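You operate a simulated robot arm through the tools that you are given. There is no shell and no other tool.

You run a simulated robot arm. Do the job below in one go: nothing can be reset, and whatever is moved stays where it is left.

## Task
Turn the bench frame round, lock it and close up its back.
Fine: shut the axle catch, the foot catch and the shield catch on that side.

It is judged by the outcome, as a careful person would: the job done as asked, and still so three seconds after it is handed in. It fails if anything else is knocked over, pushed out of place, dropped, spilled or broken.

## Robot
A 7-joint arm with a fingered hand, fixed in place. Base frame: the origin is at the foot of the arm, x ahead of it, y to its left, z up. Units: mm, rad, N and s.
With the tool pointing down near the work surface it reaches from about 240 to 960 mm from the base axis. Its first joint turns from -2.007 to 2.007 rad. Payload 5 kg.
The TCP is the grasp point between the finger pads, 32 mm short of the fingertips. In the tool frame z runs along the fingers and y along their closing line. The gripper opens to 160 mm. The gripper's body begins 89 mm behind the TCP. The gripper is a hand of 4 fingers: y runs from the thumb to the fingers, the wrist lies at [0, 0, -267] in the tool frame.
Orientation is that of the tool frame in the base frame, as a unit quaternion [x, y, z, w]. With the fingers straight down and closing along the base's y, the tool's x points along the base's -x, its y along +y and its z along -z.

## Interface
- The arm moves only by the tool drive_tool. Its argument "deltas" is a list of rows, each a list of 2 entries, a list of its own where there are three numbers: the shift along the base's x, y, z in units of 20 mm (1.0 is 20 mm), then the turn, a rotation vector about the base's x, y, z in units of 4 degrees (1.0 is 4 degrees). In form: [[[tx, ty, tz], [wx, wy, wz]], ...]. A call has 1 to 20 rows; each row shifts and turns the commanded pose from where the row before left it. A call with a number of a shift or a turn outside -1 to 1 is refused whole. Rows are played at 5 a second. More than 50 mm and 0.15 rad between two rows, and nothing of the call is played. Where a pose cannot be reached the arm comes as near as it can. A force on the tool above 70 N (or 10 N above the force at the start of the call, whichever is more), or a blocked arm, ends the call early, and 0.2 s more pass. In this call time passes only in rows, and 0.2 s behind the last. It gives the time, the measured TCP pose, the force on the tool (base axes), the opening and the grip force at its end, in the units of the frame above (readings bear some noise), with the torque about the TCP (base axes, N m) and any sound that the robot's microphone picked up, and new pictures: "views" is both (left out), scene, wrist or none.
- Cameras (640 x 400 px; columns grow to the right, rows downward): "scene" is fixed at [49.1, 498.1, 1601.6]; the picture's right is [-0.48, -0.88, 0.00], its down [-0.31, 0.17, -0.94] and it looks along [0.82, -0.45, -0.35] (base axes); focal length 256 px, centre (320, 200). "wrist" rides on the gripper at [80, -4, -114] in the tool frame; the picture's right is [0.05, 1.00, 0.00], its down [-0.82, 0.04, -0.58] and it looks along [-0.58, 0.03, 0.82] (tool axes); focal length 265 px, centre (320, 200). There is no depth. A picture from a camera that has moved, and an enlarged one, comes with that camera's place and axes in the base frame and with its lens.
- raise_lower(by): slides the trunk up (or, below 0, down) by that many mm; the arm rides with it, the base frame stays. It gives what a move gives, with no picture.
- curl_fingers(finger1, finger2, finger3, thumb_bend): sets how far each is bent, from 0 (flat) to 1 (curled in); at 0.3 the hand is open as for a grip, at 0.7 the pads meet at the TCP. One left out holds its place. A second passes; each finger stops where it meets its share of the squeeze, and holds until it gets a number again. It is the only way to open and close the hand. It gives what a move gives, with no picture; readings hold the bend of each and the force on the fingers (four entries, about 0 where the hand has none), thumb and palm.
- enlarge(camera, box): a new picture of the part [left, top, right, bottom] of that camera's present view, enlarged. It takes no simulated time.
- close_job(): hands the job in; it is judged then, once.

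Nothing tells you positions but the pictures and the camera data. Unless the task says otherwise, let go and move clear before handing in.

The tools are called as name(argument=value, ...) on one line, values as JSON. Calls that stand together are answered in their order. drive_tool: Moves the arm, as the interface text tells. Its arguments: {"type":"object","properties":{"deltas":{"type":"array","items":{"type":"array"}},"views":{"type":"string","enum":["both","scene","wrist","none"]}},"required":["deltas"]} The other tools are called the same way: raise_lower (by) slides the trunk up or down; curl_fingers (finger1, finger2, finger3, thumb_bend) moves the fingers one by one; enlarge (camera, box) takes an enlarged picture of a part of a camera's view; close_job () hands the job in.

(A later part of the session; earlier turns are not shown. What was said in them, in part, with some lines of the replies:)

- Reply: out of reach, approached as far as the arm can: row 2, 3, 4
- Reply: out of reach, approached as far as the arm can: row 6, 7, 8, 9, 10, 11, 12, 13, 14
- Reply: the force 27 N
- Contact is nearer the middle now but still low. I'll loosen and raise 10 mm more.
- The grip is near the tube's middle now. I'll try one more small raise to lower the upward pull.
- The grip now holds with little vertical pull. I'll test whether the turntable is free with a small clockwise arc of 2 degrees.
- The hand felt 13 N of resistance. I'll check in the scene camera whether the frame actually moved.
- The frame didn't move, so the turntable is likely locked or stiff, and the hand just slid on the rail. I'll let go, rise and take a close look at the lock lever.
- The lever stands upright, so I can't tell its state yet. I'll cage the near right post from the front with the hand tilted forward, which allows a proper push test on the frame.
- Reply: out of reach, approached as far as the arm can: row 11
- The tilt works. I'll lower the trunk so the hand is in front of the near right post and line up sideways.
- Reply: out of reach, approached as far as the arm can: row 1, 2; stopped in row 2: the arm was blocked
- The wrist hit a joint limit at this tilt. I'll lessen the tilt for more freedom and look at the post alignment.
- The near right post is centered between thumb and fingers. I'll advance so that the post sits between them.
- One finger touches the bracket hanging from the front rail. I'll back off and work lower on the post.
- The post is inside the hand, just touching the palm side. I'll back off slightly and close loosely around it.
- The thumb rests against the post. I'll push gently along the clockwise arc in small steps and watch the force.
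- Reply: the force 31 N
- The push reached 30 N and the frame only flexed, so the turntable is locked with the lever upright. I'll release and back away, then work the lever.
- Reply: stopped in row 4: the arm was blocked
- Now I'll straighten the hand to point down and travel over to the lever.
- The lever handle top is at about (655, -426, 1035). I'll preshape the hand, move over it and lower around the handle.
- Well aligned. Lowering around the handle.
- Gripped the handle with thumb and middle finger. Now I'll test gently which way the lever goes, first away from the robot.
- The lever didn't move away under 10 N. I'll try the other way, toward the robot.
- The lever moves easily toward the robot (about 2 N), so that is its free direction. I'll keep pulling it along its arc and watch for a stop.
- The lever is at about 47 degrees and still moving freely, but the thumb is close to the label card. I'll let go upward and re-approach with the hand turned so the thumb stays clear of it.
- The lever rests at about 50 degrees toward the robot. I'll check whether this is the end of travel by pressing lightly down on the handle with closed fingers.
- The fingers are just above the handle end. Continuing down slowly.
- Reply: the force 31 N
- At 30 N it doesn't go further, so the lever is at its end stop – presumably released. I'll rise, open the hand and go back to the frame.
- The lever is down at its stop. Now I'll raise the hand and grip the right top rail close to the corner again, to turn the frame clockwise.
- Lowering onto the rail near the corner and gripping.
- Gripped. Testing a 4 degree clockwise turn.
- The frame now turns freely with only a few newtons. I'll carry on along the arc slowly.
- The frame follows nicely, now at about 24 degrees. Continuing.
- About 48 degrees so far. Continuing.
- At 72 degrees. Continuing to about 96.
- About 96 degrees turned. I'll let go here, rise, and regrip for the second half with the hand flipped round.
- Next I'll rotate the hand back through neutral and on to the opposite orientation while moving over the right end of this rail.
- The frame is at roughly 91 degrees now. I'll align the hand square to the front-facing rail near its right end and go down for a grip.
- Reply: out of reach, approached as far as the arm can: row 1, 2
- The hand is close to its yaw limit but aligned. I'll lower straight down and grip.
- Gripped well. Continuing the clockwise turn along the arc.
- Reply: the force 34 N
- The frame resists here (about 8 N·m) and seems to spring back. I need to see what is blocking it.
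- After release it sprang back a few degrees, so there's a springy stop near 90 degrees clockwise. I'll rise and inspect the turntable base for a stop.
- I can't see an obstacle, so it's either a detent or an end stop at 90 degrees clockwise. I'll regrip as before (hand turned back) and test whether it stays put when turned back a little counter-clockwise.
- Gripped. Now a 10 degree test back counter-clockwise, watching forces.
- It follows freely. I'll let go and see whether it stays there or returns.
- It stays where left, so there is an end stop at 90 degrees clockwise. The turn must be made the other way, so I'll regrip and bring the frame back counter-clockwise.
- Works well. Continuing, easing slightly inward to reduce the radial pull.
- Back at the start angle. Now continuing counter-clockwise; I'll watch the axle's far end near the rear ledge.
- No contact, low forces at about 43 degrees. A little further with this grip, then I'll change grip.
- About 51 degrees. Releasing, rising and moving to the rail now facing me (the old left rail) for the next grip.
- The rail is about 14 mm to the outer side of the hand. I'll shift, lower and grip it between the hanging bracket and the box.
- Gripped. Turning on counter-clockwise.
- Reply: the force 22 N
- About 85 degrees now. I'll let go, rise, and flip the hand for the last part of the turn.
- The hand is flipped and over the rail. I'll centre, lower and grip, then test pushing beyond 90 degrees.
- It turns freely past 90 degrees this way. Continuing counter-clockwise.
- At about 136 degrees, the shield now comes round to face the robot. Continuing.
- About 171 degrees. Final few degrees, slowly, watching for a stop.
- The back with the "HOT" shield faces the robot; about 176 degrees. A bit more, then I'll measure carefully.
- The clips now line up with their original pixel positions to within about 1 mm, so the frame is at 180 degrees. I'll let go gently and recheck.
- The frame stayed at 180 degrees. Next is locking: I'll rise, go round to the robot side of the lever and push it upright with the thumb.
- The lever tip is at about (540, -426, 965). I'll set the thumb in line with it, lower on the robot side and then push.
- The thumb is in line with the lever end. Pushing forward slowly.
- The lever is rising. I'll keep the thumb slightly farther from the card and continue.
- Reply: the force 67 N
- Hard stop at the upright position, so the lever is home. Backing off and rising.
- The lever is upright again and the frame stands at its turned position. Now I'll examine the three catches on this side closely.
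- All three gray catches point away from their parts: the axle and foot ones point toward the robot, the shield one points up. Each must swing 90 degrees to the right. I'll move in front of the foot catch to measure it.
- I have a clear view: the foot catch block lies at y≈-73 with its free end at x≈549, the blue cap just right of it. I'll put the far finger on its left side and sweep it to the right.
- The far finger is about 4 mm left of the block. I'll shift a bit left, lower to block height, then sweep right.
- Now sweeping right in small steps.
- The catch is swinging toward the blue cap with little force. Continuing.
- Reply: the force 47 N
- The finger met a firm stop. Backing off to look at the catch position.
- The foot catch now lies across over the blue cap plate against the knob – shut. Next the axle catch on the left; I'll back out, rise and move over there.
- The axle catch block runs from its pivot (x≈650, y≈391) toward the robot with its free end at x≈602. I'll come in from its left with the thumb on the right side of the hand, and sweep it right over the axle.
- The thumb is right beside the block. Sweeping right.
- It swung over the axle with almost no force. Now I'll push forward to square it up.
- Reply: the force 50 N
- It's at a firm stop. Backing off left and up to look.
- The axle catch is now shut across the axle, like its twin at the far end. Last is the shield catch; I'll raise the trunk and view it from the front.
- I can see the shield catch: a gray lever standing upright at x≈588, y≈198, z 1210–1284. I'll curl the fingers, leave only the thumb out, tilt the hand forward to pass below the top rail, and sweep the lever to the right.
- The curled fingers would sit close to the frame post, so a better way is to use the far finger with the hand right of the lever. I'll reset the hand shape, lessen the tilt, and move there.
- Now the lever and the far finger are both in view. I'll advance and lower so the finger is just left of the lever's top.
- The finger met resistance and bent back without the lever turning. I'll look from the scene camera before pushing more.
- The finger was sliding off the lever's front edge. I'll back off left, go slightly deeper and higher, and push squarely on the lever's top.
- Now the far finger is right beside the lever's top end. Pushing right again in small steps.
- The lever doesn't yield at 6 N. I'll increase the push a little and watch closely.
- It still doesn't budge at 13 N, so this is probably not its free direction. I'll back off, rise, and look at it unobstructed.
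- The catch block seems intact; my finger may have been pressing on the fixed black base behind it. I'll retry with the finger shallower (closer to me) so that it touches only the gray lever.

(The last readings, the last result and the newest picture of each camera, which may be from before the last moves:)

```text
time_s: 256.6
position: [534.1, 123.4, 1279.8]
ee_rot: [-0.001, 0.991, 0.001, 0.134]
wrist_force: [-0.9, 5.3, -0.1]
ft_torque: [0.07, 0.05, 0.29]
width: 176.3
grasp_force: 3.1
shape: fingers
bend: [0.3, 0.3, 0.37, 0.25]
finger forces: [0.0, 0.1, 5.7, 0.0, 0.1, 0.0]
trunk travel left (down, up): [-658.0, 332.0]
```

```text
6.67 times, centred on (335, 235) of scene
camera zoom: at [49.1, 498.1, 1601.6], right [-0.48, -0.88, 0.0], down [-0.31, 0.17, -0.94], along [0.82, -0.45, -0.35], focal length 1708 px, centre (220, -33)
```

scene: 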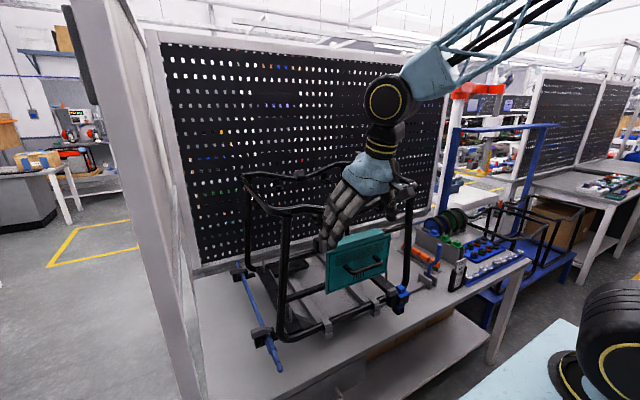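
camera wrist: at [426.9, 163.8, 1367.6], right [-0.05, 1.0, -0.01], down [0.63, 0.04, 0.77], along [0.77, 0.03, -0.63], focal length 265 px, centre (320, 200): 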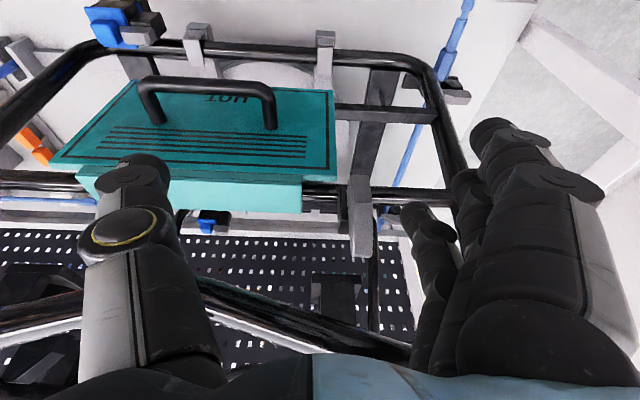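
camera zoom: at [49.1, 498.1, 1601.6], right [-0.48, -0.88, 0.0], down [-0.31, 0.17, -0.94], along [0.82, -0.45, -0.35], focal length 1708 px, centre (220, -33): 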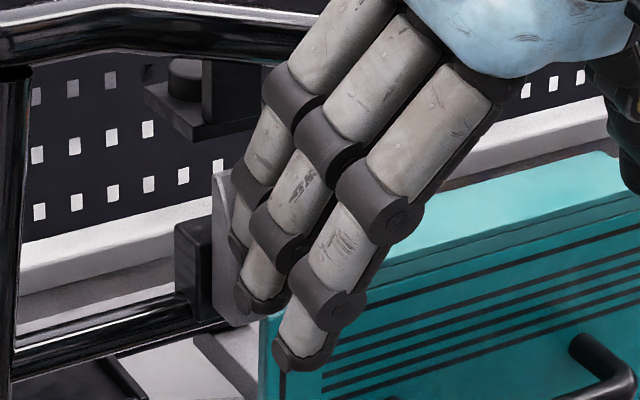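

The finger slides off the chamfered front. I'll test the opposite direction: put the finger on the lever's right side and push gently to the left.

drive_tool(deltas=[[[-0.8, 0, 0], [0, 0, 0]], [[0, -1, 0.3], [0, 0, 0]], [[0, -0.9, 0], [0, 0, 0]], [[0.7, 0, 0], [0, 0, 0]], [[0.5, 0, 0], [0, 0, 0]]], views="wrist")

enlarge(camera="wrist", box=[320, 120, 480, 260])

enlarge(camera="scene", box=[300, 205, 370, 265])

```text
time_s: 257.8
position: [543.2, 83.8, 1287.3]
ee_rot: [0.0, 0.991, 0.001, 0.134]
wrist_force: [0.3, 0.3, -0.4]
ft_torque: [0.02, 0.01, 0.04]
width: 176.3
grasp_force: 0.1
shape: fingers
bend: [0.3, 0.3, 0.42, 0.25]
finger forces: [0.0, 0.0, 0.1, 0.1, 0.0, 0.1]
trunk travel left (down, up): [-658.0, 332.0]
camera wrist: at [435.6, 79.2, 1375.5], right [-0.05, 1.0, -0.01], down [0.63, 0.04, 0.77], along [0.77, 0.03, -0.63], focal length 265 px, centre (320, 200)
```

wrist: 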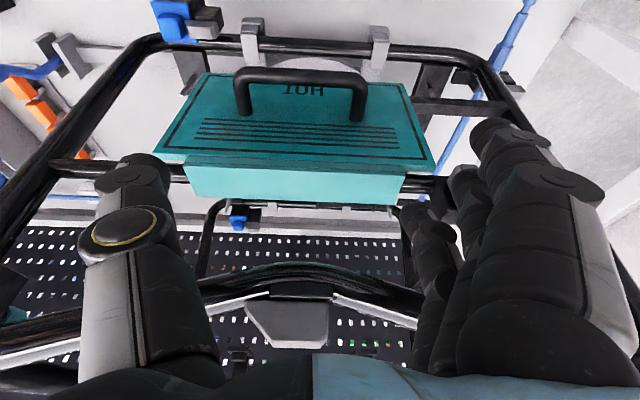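

```text
2.86 times, centred on (400, 190) of wrist
camera zoom: at [435.6, 79.2, 1375.5], right [-0.05, 1.0, -0.01], down [0.63, 0.04, 0.77], along [0.77, 0.03, -0.63], focal length 758 px, centre (91, 229)
```

zoom: 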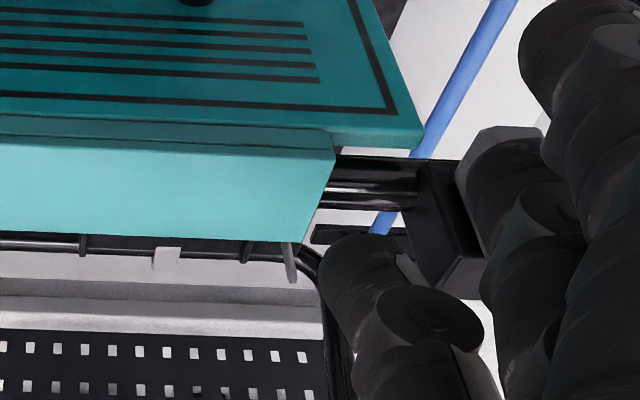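

```text
6.67 times, centred on (335, 235) of scene
camera zoom: at [49.1, 498.1, 1601.6], right [-0.48, -0.88, 0.0], down [-0.31, 0.17, -0.94], along [0.82, -0.45, -0.35], focal length 1708 px, centre (220, -33)
```

zoom: 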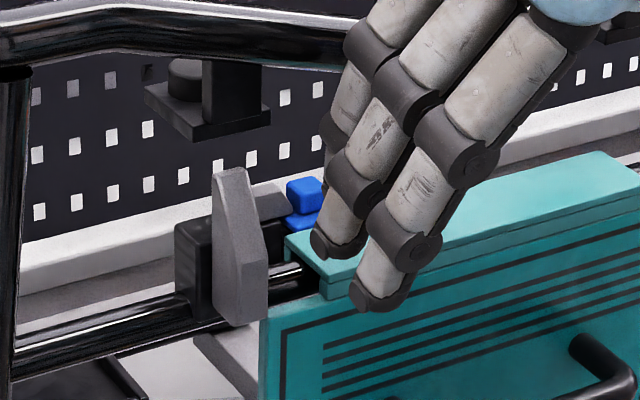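

drive_tool(deltas=[[[0, 0.5, 0], [0, 0, 0]], [[0, 0.5, 0], [0, 0, 0]], [[0, 0.4, 0], [0, 0, 0]]], views="none")

enlarge(camera="scene", box=[300, 205, 370, 265])

```text
time_s: 258.6
position: [542.2, 112.3, 1287.3]
ee_rot: [0.0, 0.991, 0.001, 0.134]
wrist_force: [0.2, -0.3, -0.6]
ft_torque: [0.0, 0.0, 0.0]
width: 176.6
grasp_force: 0.0
shape: fingers
bend: [0.3, 0.3, 0.42, 0.25]
finger forces: [0.1, 0.0, 0.1, 0.0, 0.0, 0.1]
trunk travel left (down, up): [-658.0, 332.0]
```

```text
6.67 times, centred on (335, 235) of scene
camera zoom: at [49.1, 498.1, 1601.6], right [-0.48, -0.88, 0.0], down [-0.31, 0.17, -0.94], along [0.82, -0.45, -0.35], focal length 1708 px, centre (220, -33)
```

zoom: 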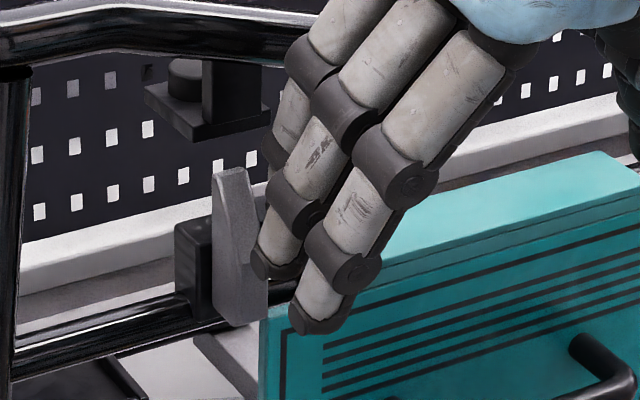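

drive_tool(deltas=[[[0, 0.3, 0], [0, 0, 0]], [[0, 0.3, 0], [0, 0, 0]]], views="none")

enlarge(camera="scene", box=[300, 205, 370, 265])

enlarge(camera="wrist", box=[320, 120, 480, 260])

```text
time_s: 259.2
position: [542.8, 122.2, 1286.3]
ee_rot: [0.002, 0.991, 0.001, 0.134]
wrist_force: [-0.4, -0.4, 0.5]
ft_torque: [0.03, -0.05, 0.0]
width: 176.4
grasp_force: 0.5
shape: fingers
bend: [0.3, 0.3, 0.43, 0.25]
finger forces: [0.0, 0.1, 1.1, 0.0, 0.1, 0.0]
trunk travel left (down, up): [-658.0, 332.0]
```

```text
6.67 times, centred on (335, 235) of scene
camera zoom: at [49.1, 498.1, 1601.6], right [-0.48, -0.88, 0.0], down [-0.31, 0.17, -0.94], along [0.82, -0.45, -0.35], focal length 1708 px, centre (220, -33)
```

zoom: 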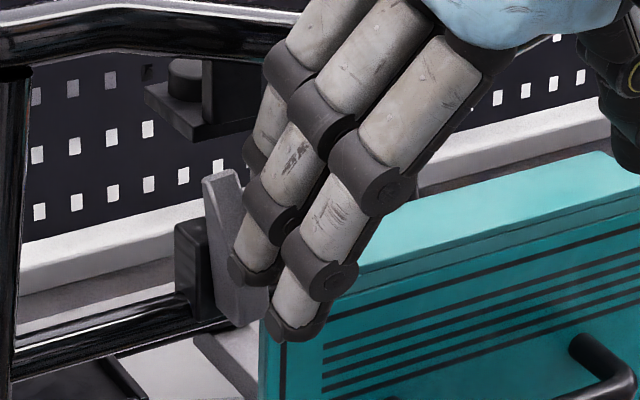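

```text
2.86 times, centred on (400, 190) of wrist
camera zoom: at [434.3, 117.2, 1374.8], right [-0.05, 1.0, -0.01], down [0.63, 0.04, 0.77], along [0.77, 0.03, -0.63], focal length 758 px, centre (91, 229)
```

zoom: 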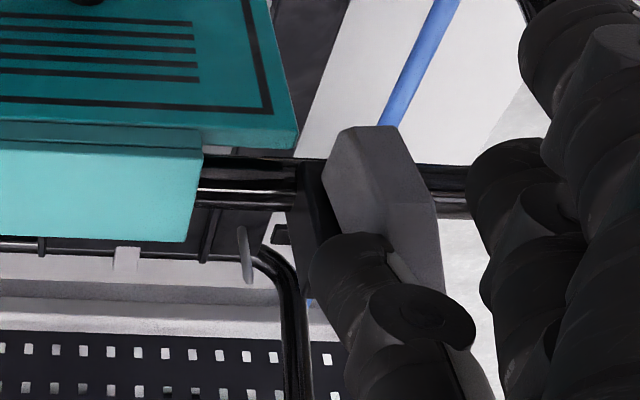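

Surprisingly the lever tilts freely to the left (about 1 N). I'll follow that direction carefully to learn its range.

drive_tool(deltas=[[[0, 0.4, 0], [0, 0, 0]], [[0, 0.4, -0.1], [0, 0, 0]]], views="none")

enlarge(camera="scene", box=[300, 205, 370, 265])

```text
time_s: 259.8
position: [541.9, 138.9, 1283.2]
ee_rot: [0.0, 0.991, 0.001, 0.135]
wrist_force: [0.5, -0.1, 0.9]
ft_torque: [0.02, -0.02, 0.01]
width: 176.4
grasp_force: 0.1
shape: fingers
bend: [0.3, 0.3, 0.42, 0.25]
finger forces: [0.0, 0.0, 0.3, 0.0, 0.1, 0.0]
trunk travel left (down, up): [-658.0, 332.0]
```

```text
6.67 times, centred on (335, 235) of scene
camera zoom: at [49.1, 498.1, 1601.6], right [-0.48, -0.88, 0.0], down [-0.31, 0.17, -0.94], along [0.82, -0.45, -0.35], focal length 1708 px, centre (220, -33)
```

zoom: 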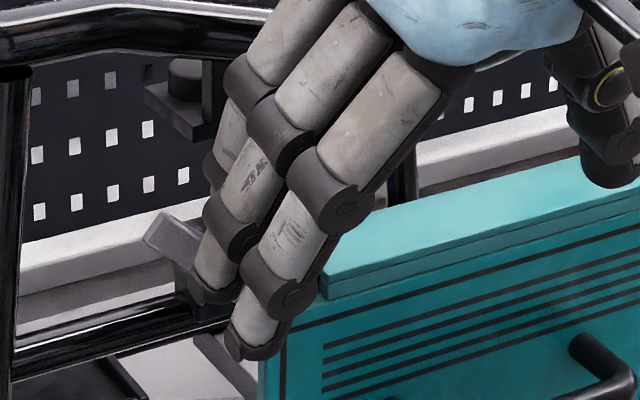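

It swings left freely. I'll withdraw the hand to see where it rests and where its pivot is.

drive_tool(deltas=[[[-1, 0, 0], [0, 0, 0]], [[-1, 0, 0.5], [0, 0, 0]], [[-1, -0.5, 0.5], [0, 0, 0]], [[-0.5, -1, 0.5], [0, 0, 0]], [[0, -1, 0.5], [0, 0, 0]]], views="wrist")

enlarge(camera="scene", box=[300, 205, 370, 265])

enlarge(camera="wrist", box=[340, 130, 440, 230])

```text
time_s: 261.0
position: [469.6, 91.5, 1325.4]
ee_rot: [0.0, 0.991, 0.001, 0.135]
wrist_force: [0.0, 0.0, 0.7]
ft_torque: [0.02, 0.0, 0.0]
width: 176.5
grasp_force: 0.0
shape: fingers
bend: [0.3, 0.3, 0.42, 0.25]
finger forces: [0.1, 0.0, 0.1, 0.1, 0.1, 0.0]
trunk travel left (down, up): [-658.0, 332.0]
camera wrist: at [361.6, 86.4, 1412.2], right [-0.05, 1.0, -0.01], down [0.63, 0.04, 0.77], along [0.77, 0.03, -0.63], focal length 265 px, centre (320, 200)
```

wrist: 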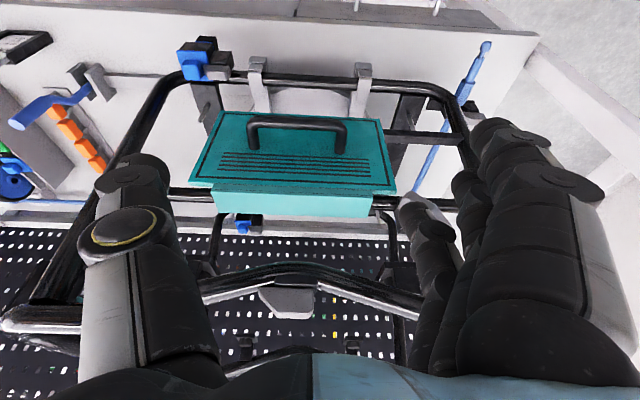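

```text
6.67 times, centred on (335, 235) of scene
camera zoom: at [49.1, 498.1, 1601.6], right [-0.48, -0.88, 0.0], down [-0.31, 0.17, -0.94], along [0.82, -0.45, -0.35], focal length 1708 px, centre (220, -33)
```

zoom: 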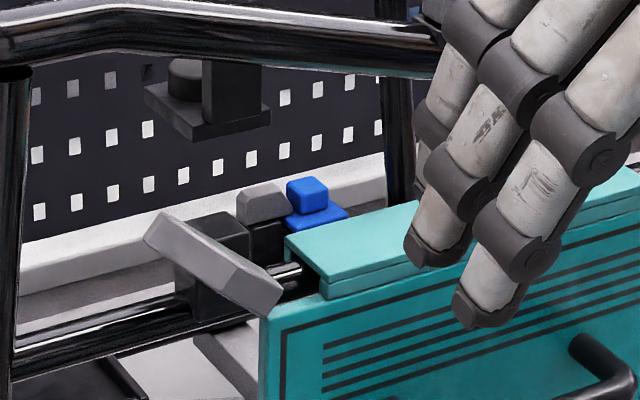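

```text
4.00 times, centred on (390, 180) of wrist
camera zoom: at [361.6, 86.4, 1412.2], right [-0.05, 1.0, -0.01], down [0.63, 0.04, 0.77], along [0.77, 0.03, -0.63], focal length 1062 px, centre (40, 280)
```

zoom: 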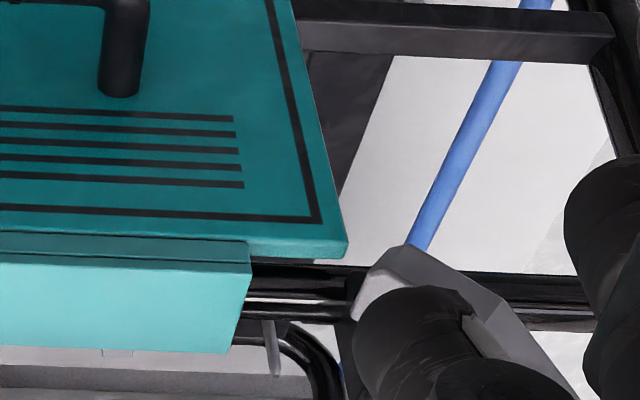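

The lever pivots near its thick lower end (y≈198, z≈1238), and up is its limit on the right. I'll press its thin end further down on the left to find its other stop.

drive_tool(deltas=[[[0, 1, 0], [0, 0, 0]], [[0, 1, 0], [0, 0, 0]], [[0, 1, 0], [0, 0, 0]], [[0.2, 0.1, 0], [0, 0, 0]], [[1, 0, 0], [0, 0, 0]], [[1, 0, 0], [0, 0, 0]], [[1, 0, 0], [0, 0, 0]], [[0.35, 0, 0], [0, 0, 0]]], views="wrist")

enlarge(camera="wrist", box=[320, 120, 460, 240])

enlarge(camera="scene", box=[290, 195, 370, 265])

```text
time_s: 262.8
position: [545.2, 151.7, 1326.4]
ee_rot: [0.0, 0.991, 0.001, 0.135]
wrist_force: [0.9, -0.6, -0.1]
ft_torque: [-0.01, 0.0, -0.02]
width: 176.4
grasp_force: 0.1
shape: fingers
bend: [0.3, 0.3, 0.42, 0.25]
finger forces: [0.0, 0.0, 0.0, 0.1, 0.0, 0.0]
trunk travel left (down, up): [-658.0, 332.0]
camera wrist: at [436.2, 146.8, 1414.5], right [-0.05, 1.0, -0.01], down [0.63, 0.04, 0.77], along [0.77, 0.03, -0.63], focal length 265 px, centre (320, 200)
```

wrist: 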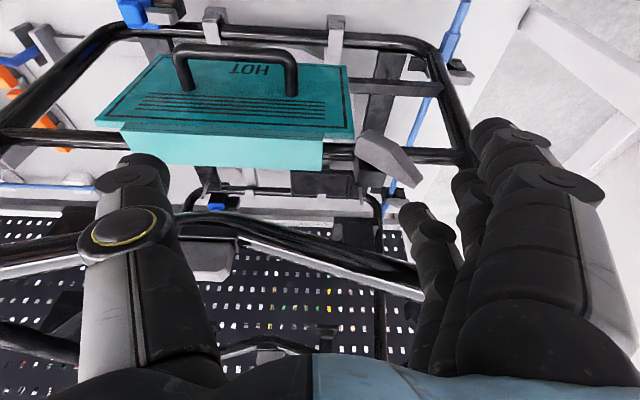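

```text
3.33 times, centred on (390, 180) of wrist
camera zoom: at [436.2, 146.8, 1414.5], right [-0.05, 1.0, -0.01], down [0.63, 0.04, 0.77], along [0.77, 0.03, -0.63], focal length 885 px, centre (87, 267)
```

zoom: 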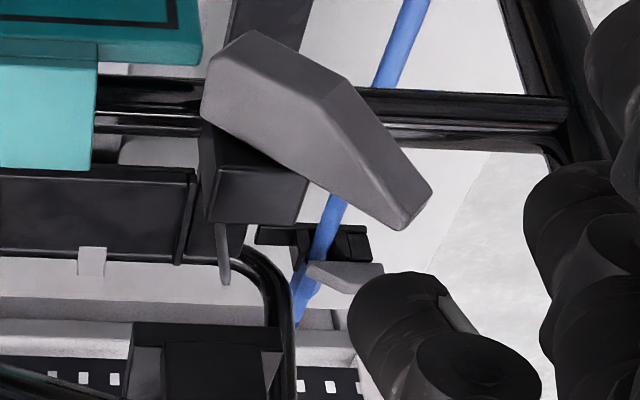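

```text
5.71 times, centred on (330, 230) of scene
camera zoom: at [49.1, 498.1, 1601.6], right [-0.48, -0.88, 0.0], down [-0.31, 0.17, -0.94], along [0.82, -0.45, -0.35], focal length 1464 px, centre (263, 29)
```

zoom: 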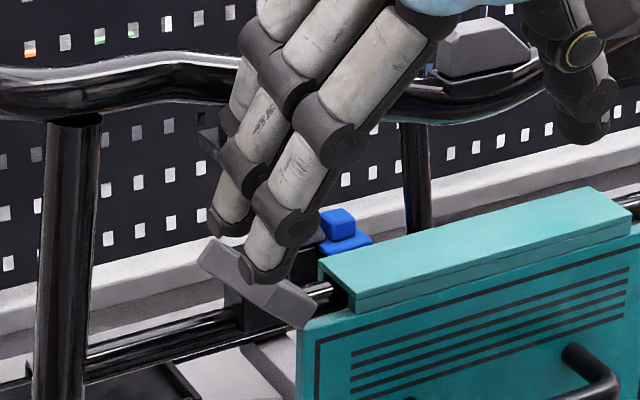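

drive_tool(deltas=[[[0, 0.2, -0.9], [0, 0, 0]], [[0, 0.1, -0.9], [0, 0, 0]], [[0, 0, -0.5], [0, 0, 0]], [[0, 0, -0.3], [0, 0, 0]]], views="none")

enlarge(camera="wrist", box=[320, 120, 460, 240])

enlarge(camera="scene", box=[290, 195, 370, 265])

```text
time_s: 263.8
position: [543.6, 159.1, 1274.2]
ee_rot: [0.0, 0.991, 0.001, 0.135]
wrist_force: [-3.0, 3.4, 2.0]
ft_torque: [0.2, -0.05, 0.32]
width: 176.4
grasp_force: 2.5
shape: fingers
bend: [0.3, 0.3, 0.39, 0.25]
finger forces: [0.0, 0.0, 5.0, 0.0, 0.1, 0.0]
trunk travel left (down, up): [-658.0, 332.0]
```

```text
3.33 times, centred on (390, 180) of wrist
camera zoom: at [435.0, 154.3, 1361.9], right [-0.05, 1.0, -0.01], down [0.63, 0.04, 0.77], along [0.77, 0.03, -0.63], focal length 885 px, centre (87, 267)
```

zoom: 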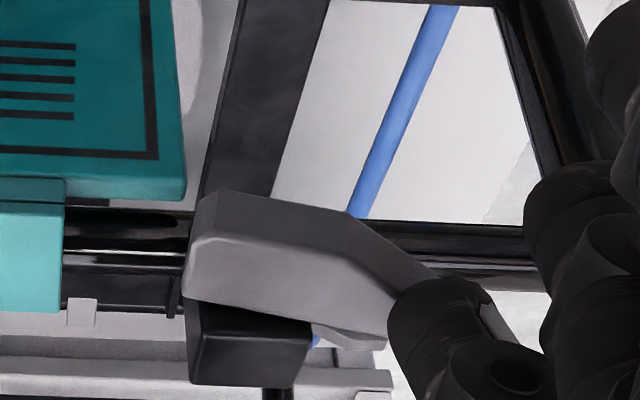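

```text
5.71 times, centred on (330, 230) of scene
camera zoom: at [49.1, 498.1, 1601.6], right [-0.48, -0.88, 0.0], down [-0.31, 0.17, -0.94], along [0.82, -0.45, -0.35], focal length 1464 px, centre (263, 29)
```

zoom: 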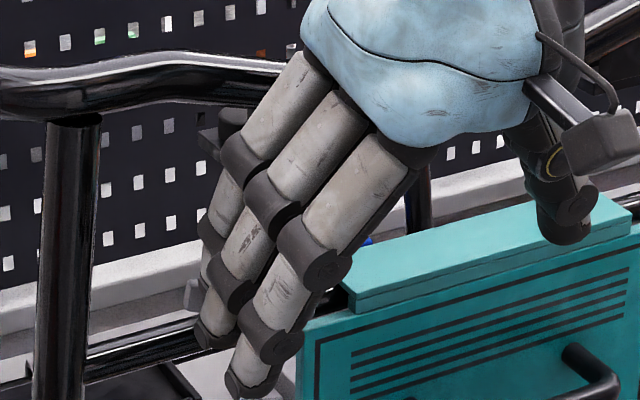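

drive_tool(deltas=[[[0, 0, 1], [0, 0, 0]], [[0, 0, 1], [0, 0, 0]], [[-1, -0.5, 0.5], [0, 0, 0]], [[-1, -1, 0], [0, 0, 0]], [[-1, -1, 0], [0, 0, 0]], [[0, -1, 0], [0, 0, 0]]], views="wrist")

enlarge(camera="wrist", box=[340, 130, 460, 240])

enlarge(camera="scene", box=[300, 205, 370, 265])

```text
time_s: 265.2
position: [483.5, 87.7, 1324.0]
ee_rot: [0.0, 0.991, 0.001, 0.135]
wrist_force: [-0.7, -0.3, -0.2]
ft_torque: [0.0, -0.01, 0.02]
width: 176.5
grasp_force: 0.1
shape: fingers
bend: [0.3, 0.3, 0.42, 0.25]
finger forces: [0.0, 0.1, 0.1, 0.0, 0.0, 0.1]
trunk travel left (down, up): [-658.0, 332.0]
camera wrist: at [374.4, 82.9, 1412.8], right [-0.05, 1.0, -0.01], down [0.63, 0.04, 0.77], along [0.77, 0.03, -0.63], focal length 265 px, centre (320, 200)
```

wrist: 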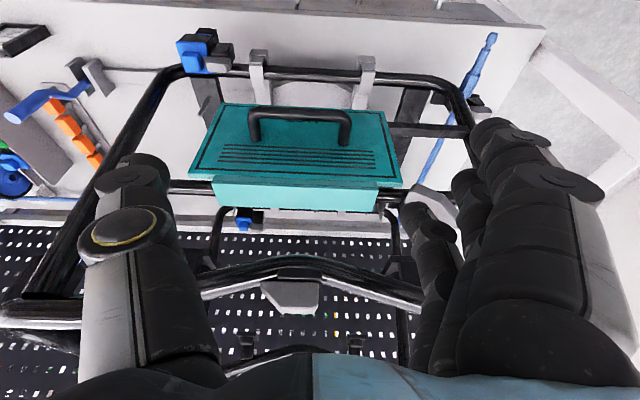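

```text
3.64 times, centred on (400, 185) of wrist
camera zoom: at [374.4, 82.9, 1412.8], right [-0.05, 1.0, -0.01], down [0.63, 0.04, 0.77], along [0.77, 0.03, -0.63], focal length 965 px, centre (29, 254)
```

zoom: 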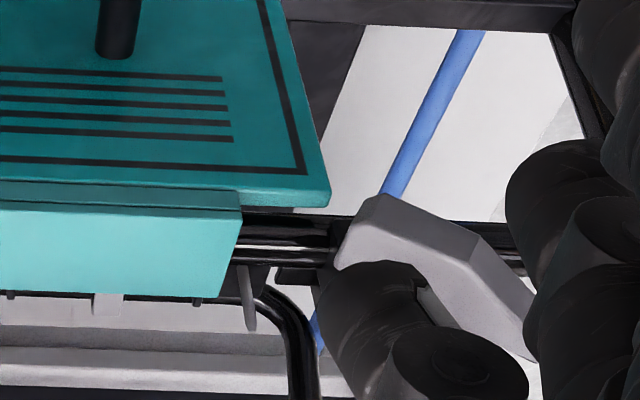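

```text
6.67 times, centred on (335, 235) of scene
camera zoom: at [49.1, 498.1, 1601.6], right [-0.48, -0.88, 0.0], down [-0.31, 0.17, -0.94], along [0.82, -0.45, -0.35], focal length 1708 px, centre (220, -33)
```

zoom: 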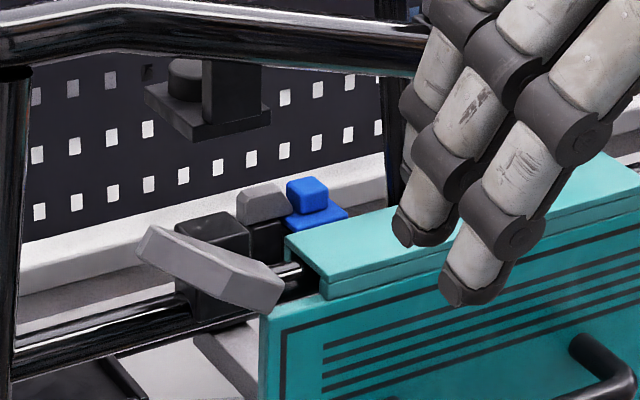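

The finger slipped past the lever's tip. I'll press again nearer to the pivot from above.

drive_tool(deltas=[[[0, 1, 0], [0, 0, 0]], [[0, 1, 0], [0, 0, 0]], [[0, 0.8, 0], [0, 0, 0]], [[1, 0, 0], [0, 0, 0]], [[1, 0, 0], [0, 0, 0]], [[1, 0, 0], [0, 0, 0]], [[0, 0, -0.8], [0, 0, 0]], [[0, 0, -0.8], [0, 0, 0]]], views="none")

enlarge(camera="wrist", box=[320, 120, 460, 240])

enlarge(camera="scene", box=[290, 195, 370, 265])

```text
time_s: 267.0
position: [542.4, 145.4, 1292.0]
ee_rot: [0.001, 0.991, 0.001, 0.135]
wrist_force: [-0.1, 0.4, 0.3]
ft_torque: [-0.04, 0.0, -0.03]
width: 176.4
grasp_force: 0.1
shape: fingers
bend: [0.3, 0.3, 0.42, 0.25]
finger forces: [0.1, 0.0, 0.0, 0.1, 0.1, 0.0]
trunk travel left (down, up): [-658.0, 332.0]
```

```text
3.33 times, centred on (390, 180) of wrist
camera zoom: at [435.1, 141.2, 1379.8], right [-0.05, 1.0, -0.01], down [0.63, 0.04, 0.77], along [0.77, 0.03, -0.63], focal length 885 px, centre (87, 267)
```

zoom: 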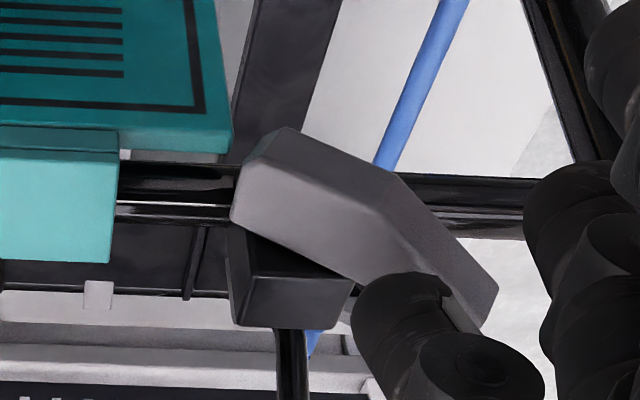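

```text
5.71 times, centred on (330, 230) of scene
camera zoom: at [49.1, 498.1, 1601.6], right [-0.48, -0.88, 0.0], down [-0.31, 0.17, -0.94], along [0.82, -0.45, -0.35], focal length 1464 px, centre (263, 29)
```

zoom: 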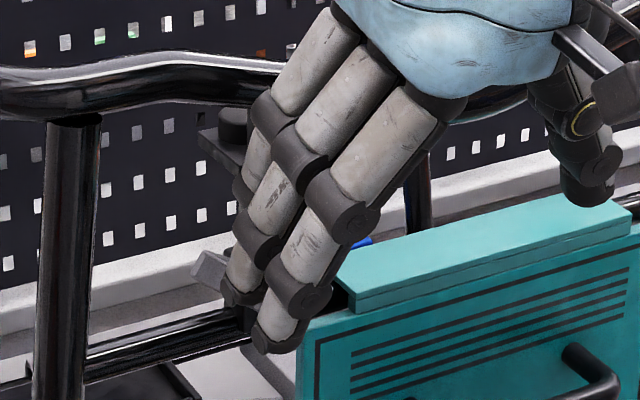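

drive_tool(deltas=[[[0, 0, -0.4], [0, 0, 0]], [[0, 0, -0.4], [0, 0, 0]], [[0, 0, -0.3], [0, 0, 0]]], views="none")

enlarge(camera="wrist", box=[320, 120, 460, 240])

```text
time_s: 267.8
position: [543.7, 143.9, 1270.9]
ee_rot: [0.001, 0.991, 0.001, 0.137]
wrist_force: [-2.2, -3.7, 22.7]
ft_torque: [1.59, -0.72, -0.03]
width: 176.6
grasp_force: 11.1
shape: fingers
bend: [0.3, 0.3, 0.43, 0.25]
finger forces: [0.0, 0.0, 23.2, 0.1, 0.0, 0.1]
trunk travel left (down, up): [-658.0, 332.0]
```

```text
3.33 times, centred on (390, 180) of wrist
camera zoom: at [434.4, 139.1, 1359.0], right [-0.05, 1.0, -0.01], down [0.63, 0.04, 0.78], along [0.78, 0.03, -0.63], focal length 885 px, centre (87, 267)
```

zoom: 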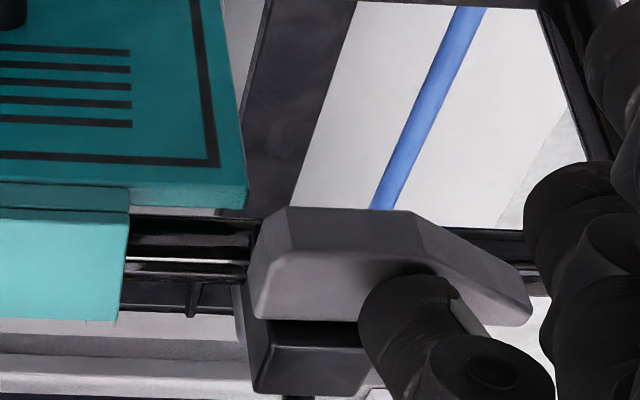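

drive_tool(deltas=[[[0, 0, 1], [0, 0, 0]], [[0, 0, 1], [0, 0, 0]], [[-1, -0.5, 0.5], [0, 0, 0]], [[-1, -1, 0], [0, 0, 0]], [[-1, -1, 0], [0, 0, 0]], [[-0.5, -1, 0], [0, 0, 0]]], views="wrist")

enlarge(camera="wrist", box=[340, 130, 460, 240])

enlarge(camera="scene", box=[300, 205, 370, 265])

```text
time_s: 269.2
position: [473.9, 74.5, 1318.2]
ee_rot: [0.0, 0.991, 0.001, 0.135]
wrist_force: [0.1, 0.3, -0.5]
ft_torque: [0.0, -0.02, 0.01]
width: 176.3
grasp_force: 0.0
shape: fingers
bend: [0.3, 0.3, 0.42, 0.25]
finger forces: [0.0, 0.0, 0.0, 0.0, 0.0, 0.0]
trunk travel left (down, up): [-658.0, 332.0]
camera wrist: at [364.4, 69.0, 1407.1], right [-0.05, 1.0, -0.01], down [0.63, 0.04, 0.77], along [0.77, 0.03, -0.63], focal length 265 px, centre (320, 200)
```

wrist: 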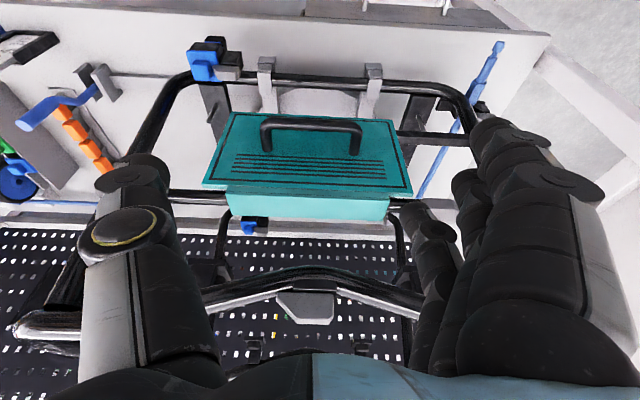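

```text
3.64 times, centred on (400, 185) of wrist
camera zoom: at [364.4, 69.0, 1407.1], right [-0.05, 1.0, -0.01], down [0.63, 0.04, 0.77], along [0.77, 0.03, -0.63], focal length 965 px, centre (29, 254)
```

zoom: 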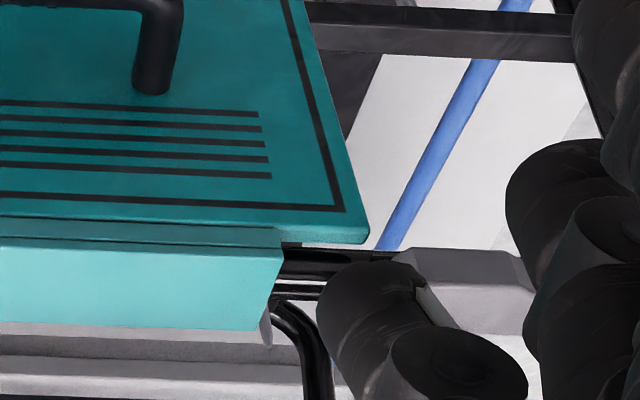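

```text
6.67 times, centred on (335, 235) of scene
camera zoom: at [49.1, 498.1, 1601.6], right [-0.48, -0.88, 0.0], down [-0.31, 0.17, -0.94], along [0.82, -0.45, -0.35], focal length 1708 px, centre (220, -33)
```

zoom: 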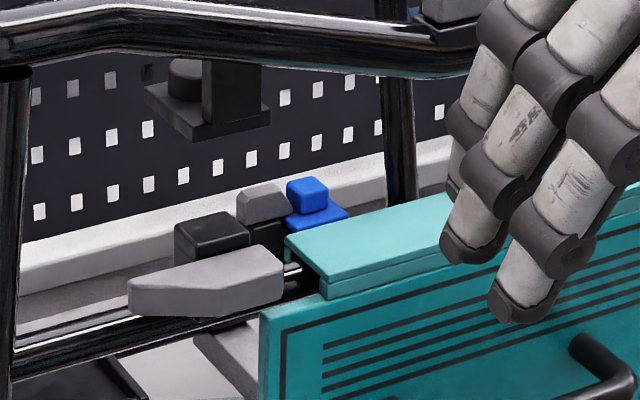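

The lever now lies horizontally to the left. I need to know whether this is its end stop, so I'll press the thin end further down, away from the base.

drive_tool(deltas=[[[0, 1, 0], [0, 0, 0]], [[0, 1, 0], [0, 0, 0]], [[0, 1, 0], [0, 0, 0]], [[0, 1, 0], [0, 0, 0]], [[0.3, 0.5, 0], [0, 0, 0]], [[1, 0, 0], [0, 0, 0]], [[1, 0, 0], [0, 0, 0]], [[1, 0, 0], [0, 0, 0]], [[0.2, 0, -0.8], [0, 0, 0]], [[0, 0, -0.6], [0, 0, 0]]], views="none")

enlarge(camera="wrist", box=[320, 120, 460, 240])

```text
time_s: 271.4
position: [545.0, 163.7, 1290.8]
ee_rot: [0.0, 0.991, 0.0, 0.134]
wrist_force: [0.6, 0.1, -0.6]
ft_torque: [0.04, 0.02, -0.04]
width: 176.4
grasp_force: 0.1
shape: fingers
bend: [0.3, 0.3, 0.42, 0.25]
finger forces: [0.0, 0.1, 0.1, 0.1, 0.1, 0.1]
trunk travel left (down, up): [-658.0, 332.0]
```

```text
3.33 times, centred on (390, 180) of wrist
camera zoom: at [436.4, 158.9, 1378.7], right [-0.05, 1.0, -0.01], down [0.63, 0.04, 0.77], along [0.77, 0.03, -0.63], focal length 885 px, centre (87, 267)
```

zoom: 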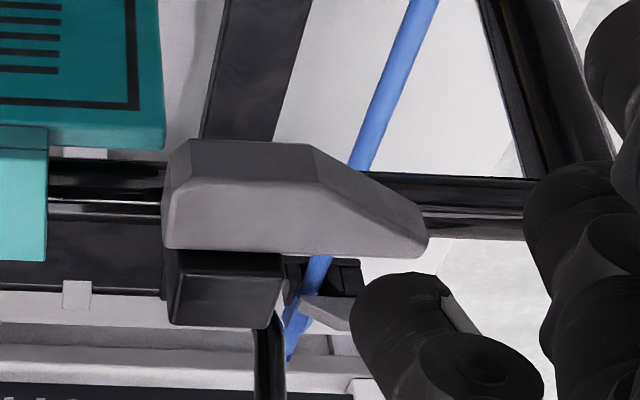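

drive_tool(deltas=[[[0, 0, -0.5], [0, 0, 0]], [[0, 0, -0.4], [0, 0, 0]], [[0, 0, -0.3], [0, 0, 0]]], views="none")

enlarge(camera="wrist", box=[320, 120, 460, 240])

```text
time_s: 272.2
position: [545.2, 163.7, 1268.3]
ee_rot: [0.0, 0.991, 0.002, 0.135]
wrist_force: [-3.5, -3.7, 17.0]
ft_torque: [1.17, -0.62, 0.09]
width: 176.5
grasp_force: 7.8
shape: fingers
bend: [0.3, 0.3, 0.43, 0.25]
finger forces: [0.0, 0.0, 16.7, 0.1, 0.1, 0.1]
trunk travel left (down, up): [-658.0, 332.0]
```

```text
3.33 times, centred on (390, 180) of wrist
camera zoom: at [436.2, 159.2, 1357.1], right [-0.05, 1.0, -0.01], down [0.63, 0.04, 0.78], along [0.78, 0.03, -0.63], focal length 885 px, centre (87, 267)
```

zoom: 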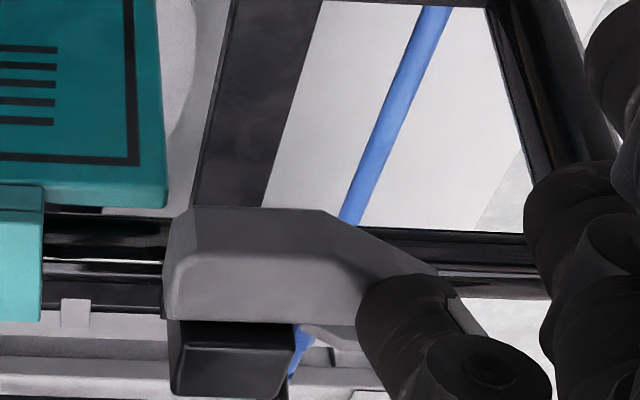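

Pressing at 17 N doesn't move it further, so flat along the rail is its other hard stop; it was standing open at the first one. I'll back off and inspect the rest of the shield for anything else like a catch.

drive_tool(deltas=[[[0, 0, 1], [0, 0, 0]], [[0, 0, 1], [0, 0, 0]], [[-1, 0, 0.5], [0, 0, 0]], [[-1, 0, 0], [0, 0, 0]], [[-1, 0, 0], [0, 0, 0]], [[-1, 0.5, 0], [0, 0, 0]], [[-0.5, 1, 0], [0, 0, 0]], [[0, 1, 0], [0, 0, 0]], [[0, 1, 0], [0, 0, 0]], [[0, 1, 0], [0, 0, 0]], [[0, 1, 0], [0, 0, 0]]])

enlarge(camera="scene", box=[305, 195, 425, 300])

enlarge(camera="wrist", box=[60, 60, 360, 260])

```text
time_s: 274.6
position: [453.0, 278.1, 1314.7]
ee_rot: [0.002, 0.991, 0.001, 0.135]
wrist_force: [-0.5, -0.1, 0.1]
ft_torque: [-0.04, 0.04, 0.02]
width: 176.2
grasp_force: 0.1
shape: fingers
bend: [0.3, 0.3, 0.42, 0.25]
finger forces: [0.0, 0.1, 0.0, 0.0, 0.1, 0.0]
trunk travel left (down, up): [-658.0, 332.0]
camera wrist: at [344.5, 273.1, 1404.2], right [-0.05, 1.0, -0.01], down [0.63, 0.04, 0.77], along [0.77, 0.03, -0.63], focal length 265 px, centre (320, 200)
```

scene: 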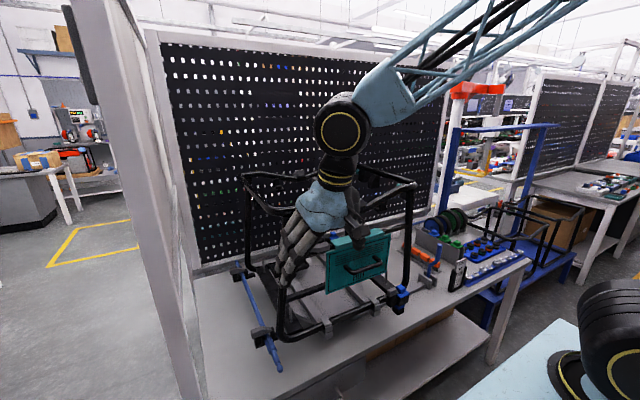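
wrist: 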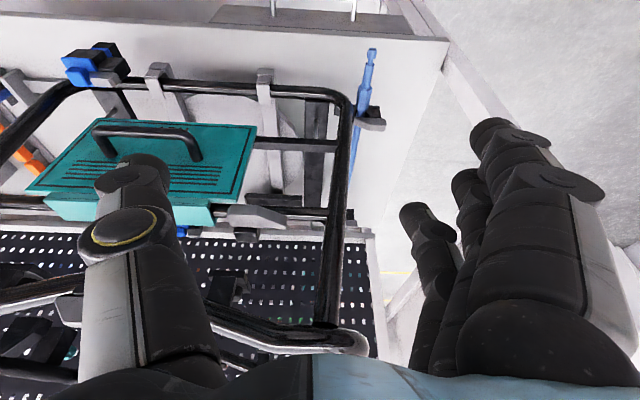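

```text
3.81 times, centred on (365, 248) of scene
camera zoom: at [49.1, 498.1, 1601.6], right [-0.48, -0.88, 0.0], down [-0.31, 0.17, -0.94], along [0.82, -0.45, -0.35], focal length 976 px, centre (149, 19)
```

zoom: 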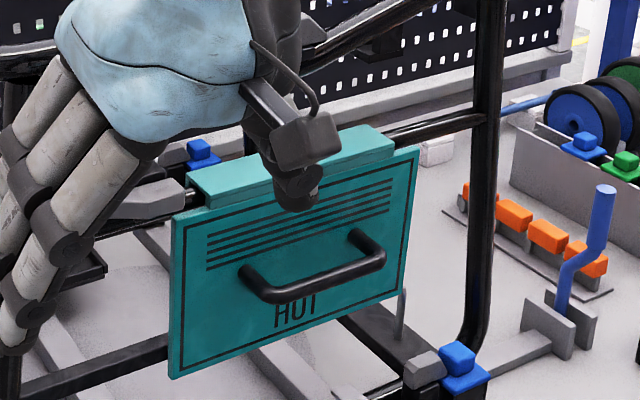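

```text
2.00 times, centred on (210, 160) of wrist
camera zoom: at [344.5, 273.1, 1404.2], right [-0.05, 1.0, -0.01], down [0.63, 0.04, 0.77], along [0.77, 0.03, -0.63], focal length 531 px, centre (540, 280)
```

zoom: 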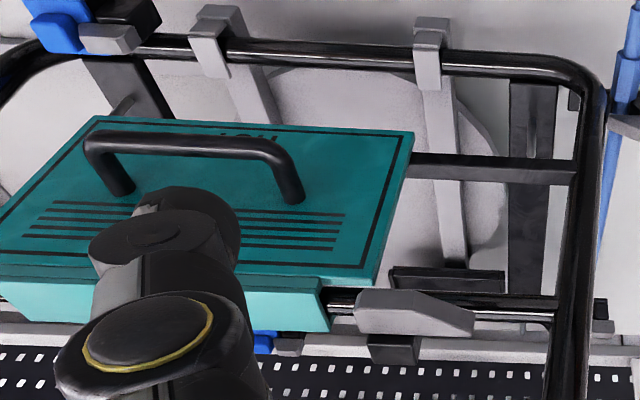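

All looks right, and nothing else like a catch is on the shield. The firm pushes on the catches would have turned an unlocked frame, so I'll compare the frame's clip positions with the earlier views.

enlarge(camera="scene", box=[330, 280, 410, 330])

enlarge(camera="scene", box=[270, 310, 350, 360])

enlarge(camera="scene", box=[225, 315, 295, 375])

enlarge(camera="scene", box=[380, 275, 420, 315])

enlarge(camera="scene", box=[395, 215, 475, 285])

```text
8.00 times, centred on (370, 305) of scene
camera zoom: at [49.1, 498.1, 1601.6], right [-0.48, -0.88, 0.0], down [-0.31, 0.17, -0.94], along [0.82, -0.45, -0.35], focal length 2050 px, centre (-80, -640)
```

zoom: 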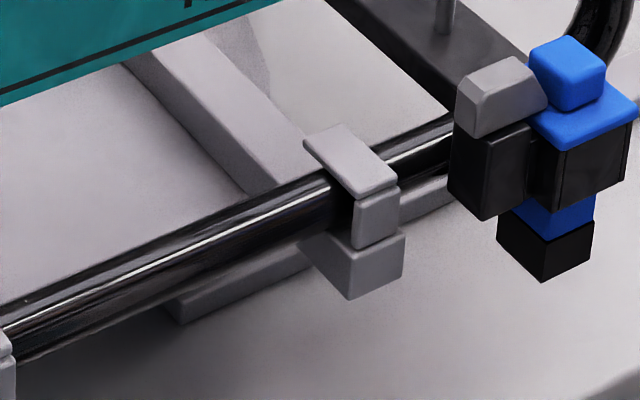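

```text
8.00 times, centred on (310, 335) of scene
camera zoom: at [49.1, 498.1, 1601.6], right [-0.48, -0.88, 0.0], down [-0.31, 0.17, -0.94], along [0.82, -0.45, -0.35], focal length 2050 px, centre (400, -880)
```

zoom: 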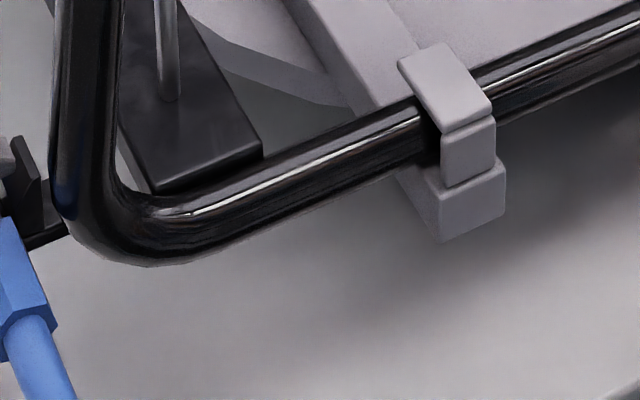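

```text
6.67 times, centred on (260, 345) of scene
camera zoom: at [49.1, 498.1, 1601.6], right [-0.48, -0.88, 0.0], down [-0.31, 0.17, -0.94], along [0.82, -0.45, -0.35], focal length 1708 px, centre (720, -767)
```

zoom: 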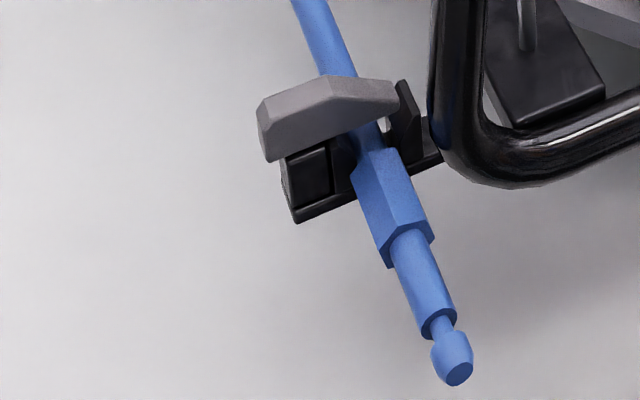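

```text
10.00 times, centred on (400, 295) of scene
camera zoom: at [49.1, 498.1, 1601.6], right [-0.48, -0.88, 0.0], down [-0.31, 0.17, -0.94], along [0.82, -0.45, -0.35], focal length 2562 px, centre (-480, -750)
```

zoom: 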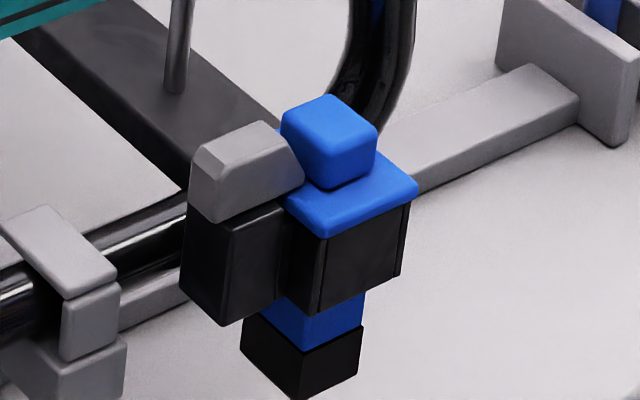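

```text
5.71 times, centred on (435, 250) of scene
camera zoom: at [49.1, 498.1, 1601.6], right [-0.48, -0.88, 0.0], down [-0.31, 0.17, -0.94], along [0.82, -0.45, -0.35], focal length 1464 px, centre (-337, -86)
```

zoom: 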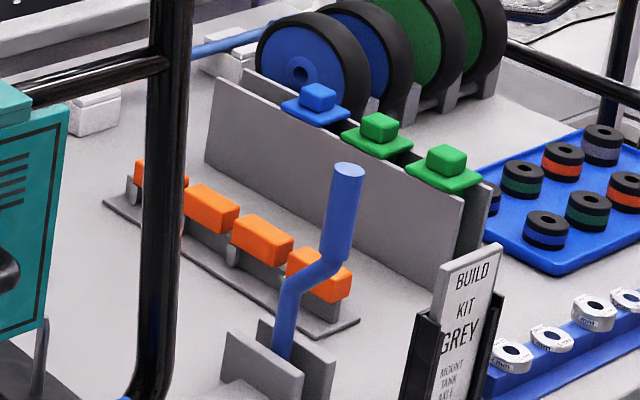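

The frame did not shift under those pushes, so it is locked; the lever is upright, the foot and axle catches lie across their parts, and the shield catch lies at its closed stop. I'll move the hand well clear and take a last look.

drive_tool(deltas=[[[-0.5, 0, 0.5], [0, 0.5, 0]], [[0, 0, 1], [0, 1, 0]], [[0, 0, 1], [0, 1, 0]], [[0, 0, 1], [0, 1, 0]], [[0, 0, 1], [0, 0, 0]], [[0, -1, 1], [0, 0, 0]], [[0, -1, 1], [0, 0, 0]], [[0, -1, 1], [0, 0, 0]], [[0, -1, 0.5], [0, 0, 0]]])

enlarge(camera="scene", box=[230, 150, 450, 380])

enlarge(camera="scene", box=[290, 195, 380, 275])

enlarge(camera="wrist", box=[160, 60, 420, 260])

```text
time_s: 276.6
position: [446.4, 197.0, 1476.9]
ee_rot: [0.001, 1.0, 0.001, 0.012]
wrist_force: [-0.8, -0.8, 0.6]
ft_torque: [-0.01, 0.04, 0.01]
width: 176.4
grasp_force: 0.1
shape: fingers
bend: [0.3, 0.3, 0.42, 0.25]
finger forces: [0.0, 0.0, 0.0, 0.0, 0.0, 0.0]
trunk travel left (down, up): [-658.0, 332.0]
camera wrist: at [362.1, 191.7, 1588.4], right [-0.05, 1.0, 0.0], down [0.8, 0.04, 0.6], along [0.6, 0.03, -0.8], focal length 265 px, centre (320, 200)
```

scene: 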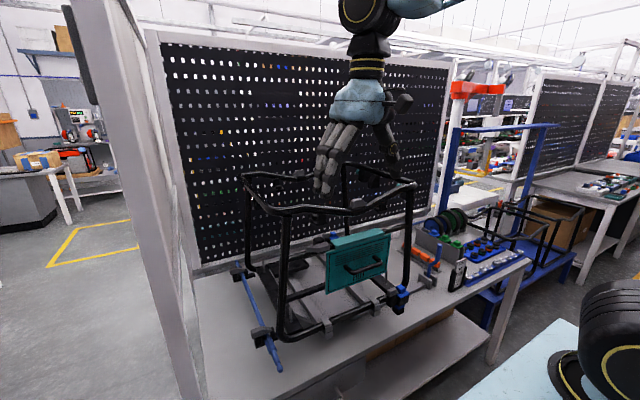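
wrist: 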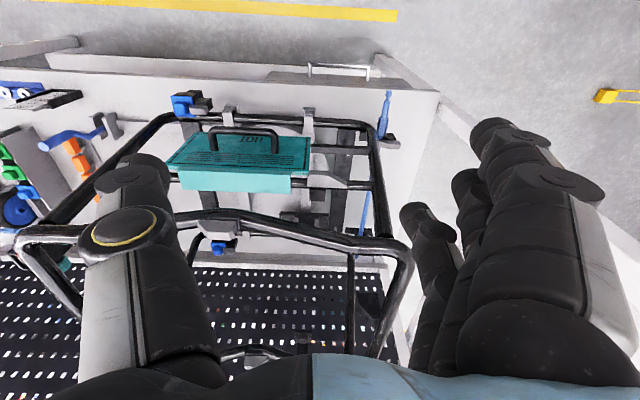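

```text
1.74 times, centred on (340, 265) of scene
camera zoom: at [49.1, 498.1, 1601.6], right [-0.48, -0.88, 0.0], down [-0.31, 0.17, -0.94], along [0.82, -0.45, -0.35], focal length 446 px, centre (285, 87)
```

zoom: 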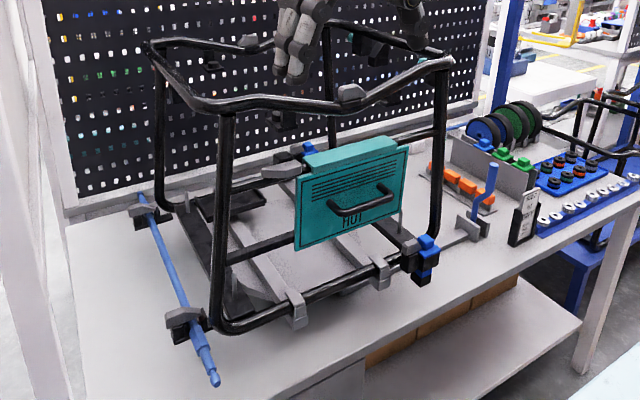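

```text
5.00 times, centred on (335, 235) of scene
camera zoom: at [49.1, 498.1, 1601.6], right [-0.48, -0.88, 0.0], down [-0.31, 0.17, -0.94], along [0.82, -0.45, -0.35], focal length 1281 px, centre (245, 25)
```

zoom: 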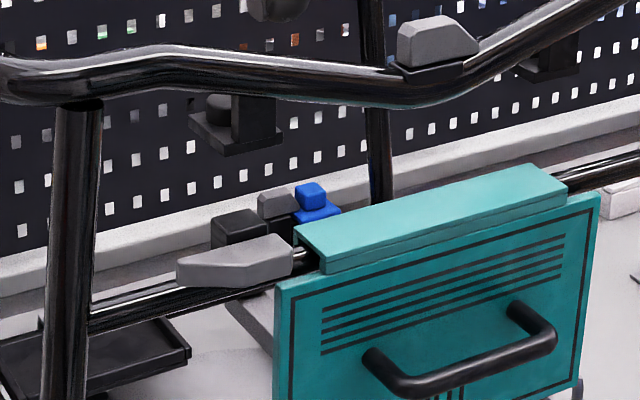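

```text
2.00 times, centred on (290, 160) of wrist
camera zoom: at [362.1, 191.7, 1588.4], right [-0.05, 1.0, 0.0], down [0.8, 0.04, 0.6], along [0.6, 0.03, -0.8], focal length 531 px, centre (380, 280)
```

zoom: 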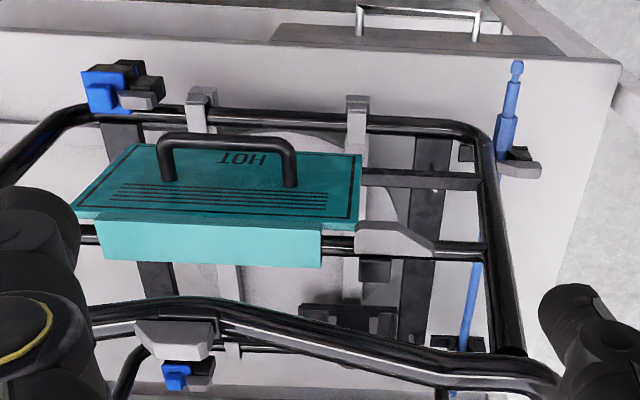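

The frame is turned with its back to the robot, and the lock lever is upright. The axle, foot and shield catches on that side are all at their closed stops. Nothing else has moved and the hand is clear, so I'm handing in.

The one thing I can't confirm is the shield catch. It had no shut twin to compare with, so I took flat along the rail as shut, because it started upright and moves only between those two stops.

close_job()

```text
The job is handed in.
```

I turned the frame round so its back faces the robot, locked it, and shut the three catches on that side. I'm confident of everything except the shield catch.

- **Turn:** the frame stands within about a degree of a half turn. Clockwise it hit an end stop at 90 degrees, so I turned it counter-clockwise.
- **Lock:** I pulled the blue lever down to free the turntable and pushed it back upright to its stop afterwards. Firm pushes of nearly 50 N on the catches later did not shift the frame.
- **Axle catch:** it lies across the axle against its stop, like the one at the far end.
- **Foot catch:** it lies over the blue cap against its stop.
- **Shield catch:** it lies flat along the rail, pointing away from the shield. It had no shut twin to compare with and moves only between upright, where it started, and flat. I took flat as shut.

In the last views nothing else had moved, and the hand was clear before I handed in.
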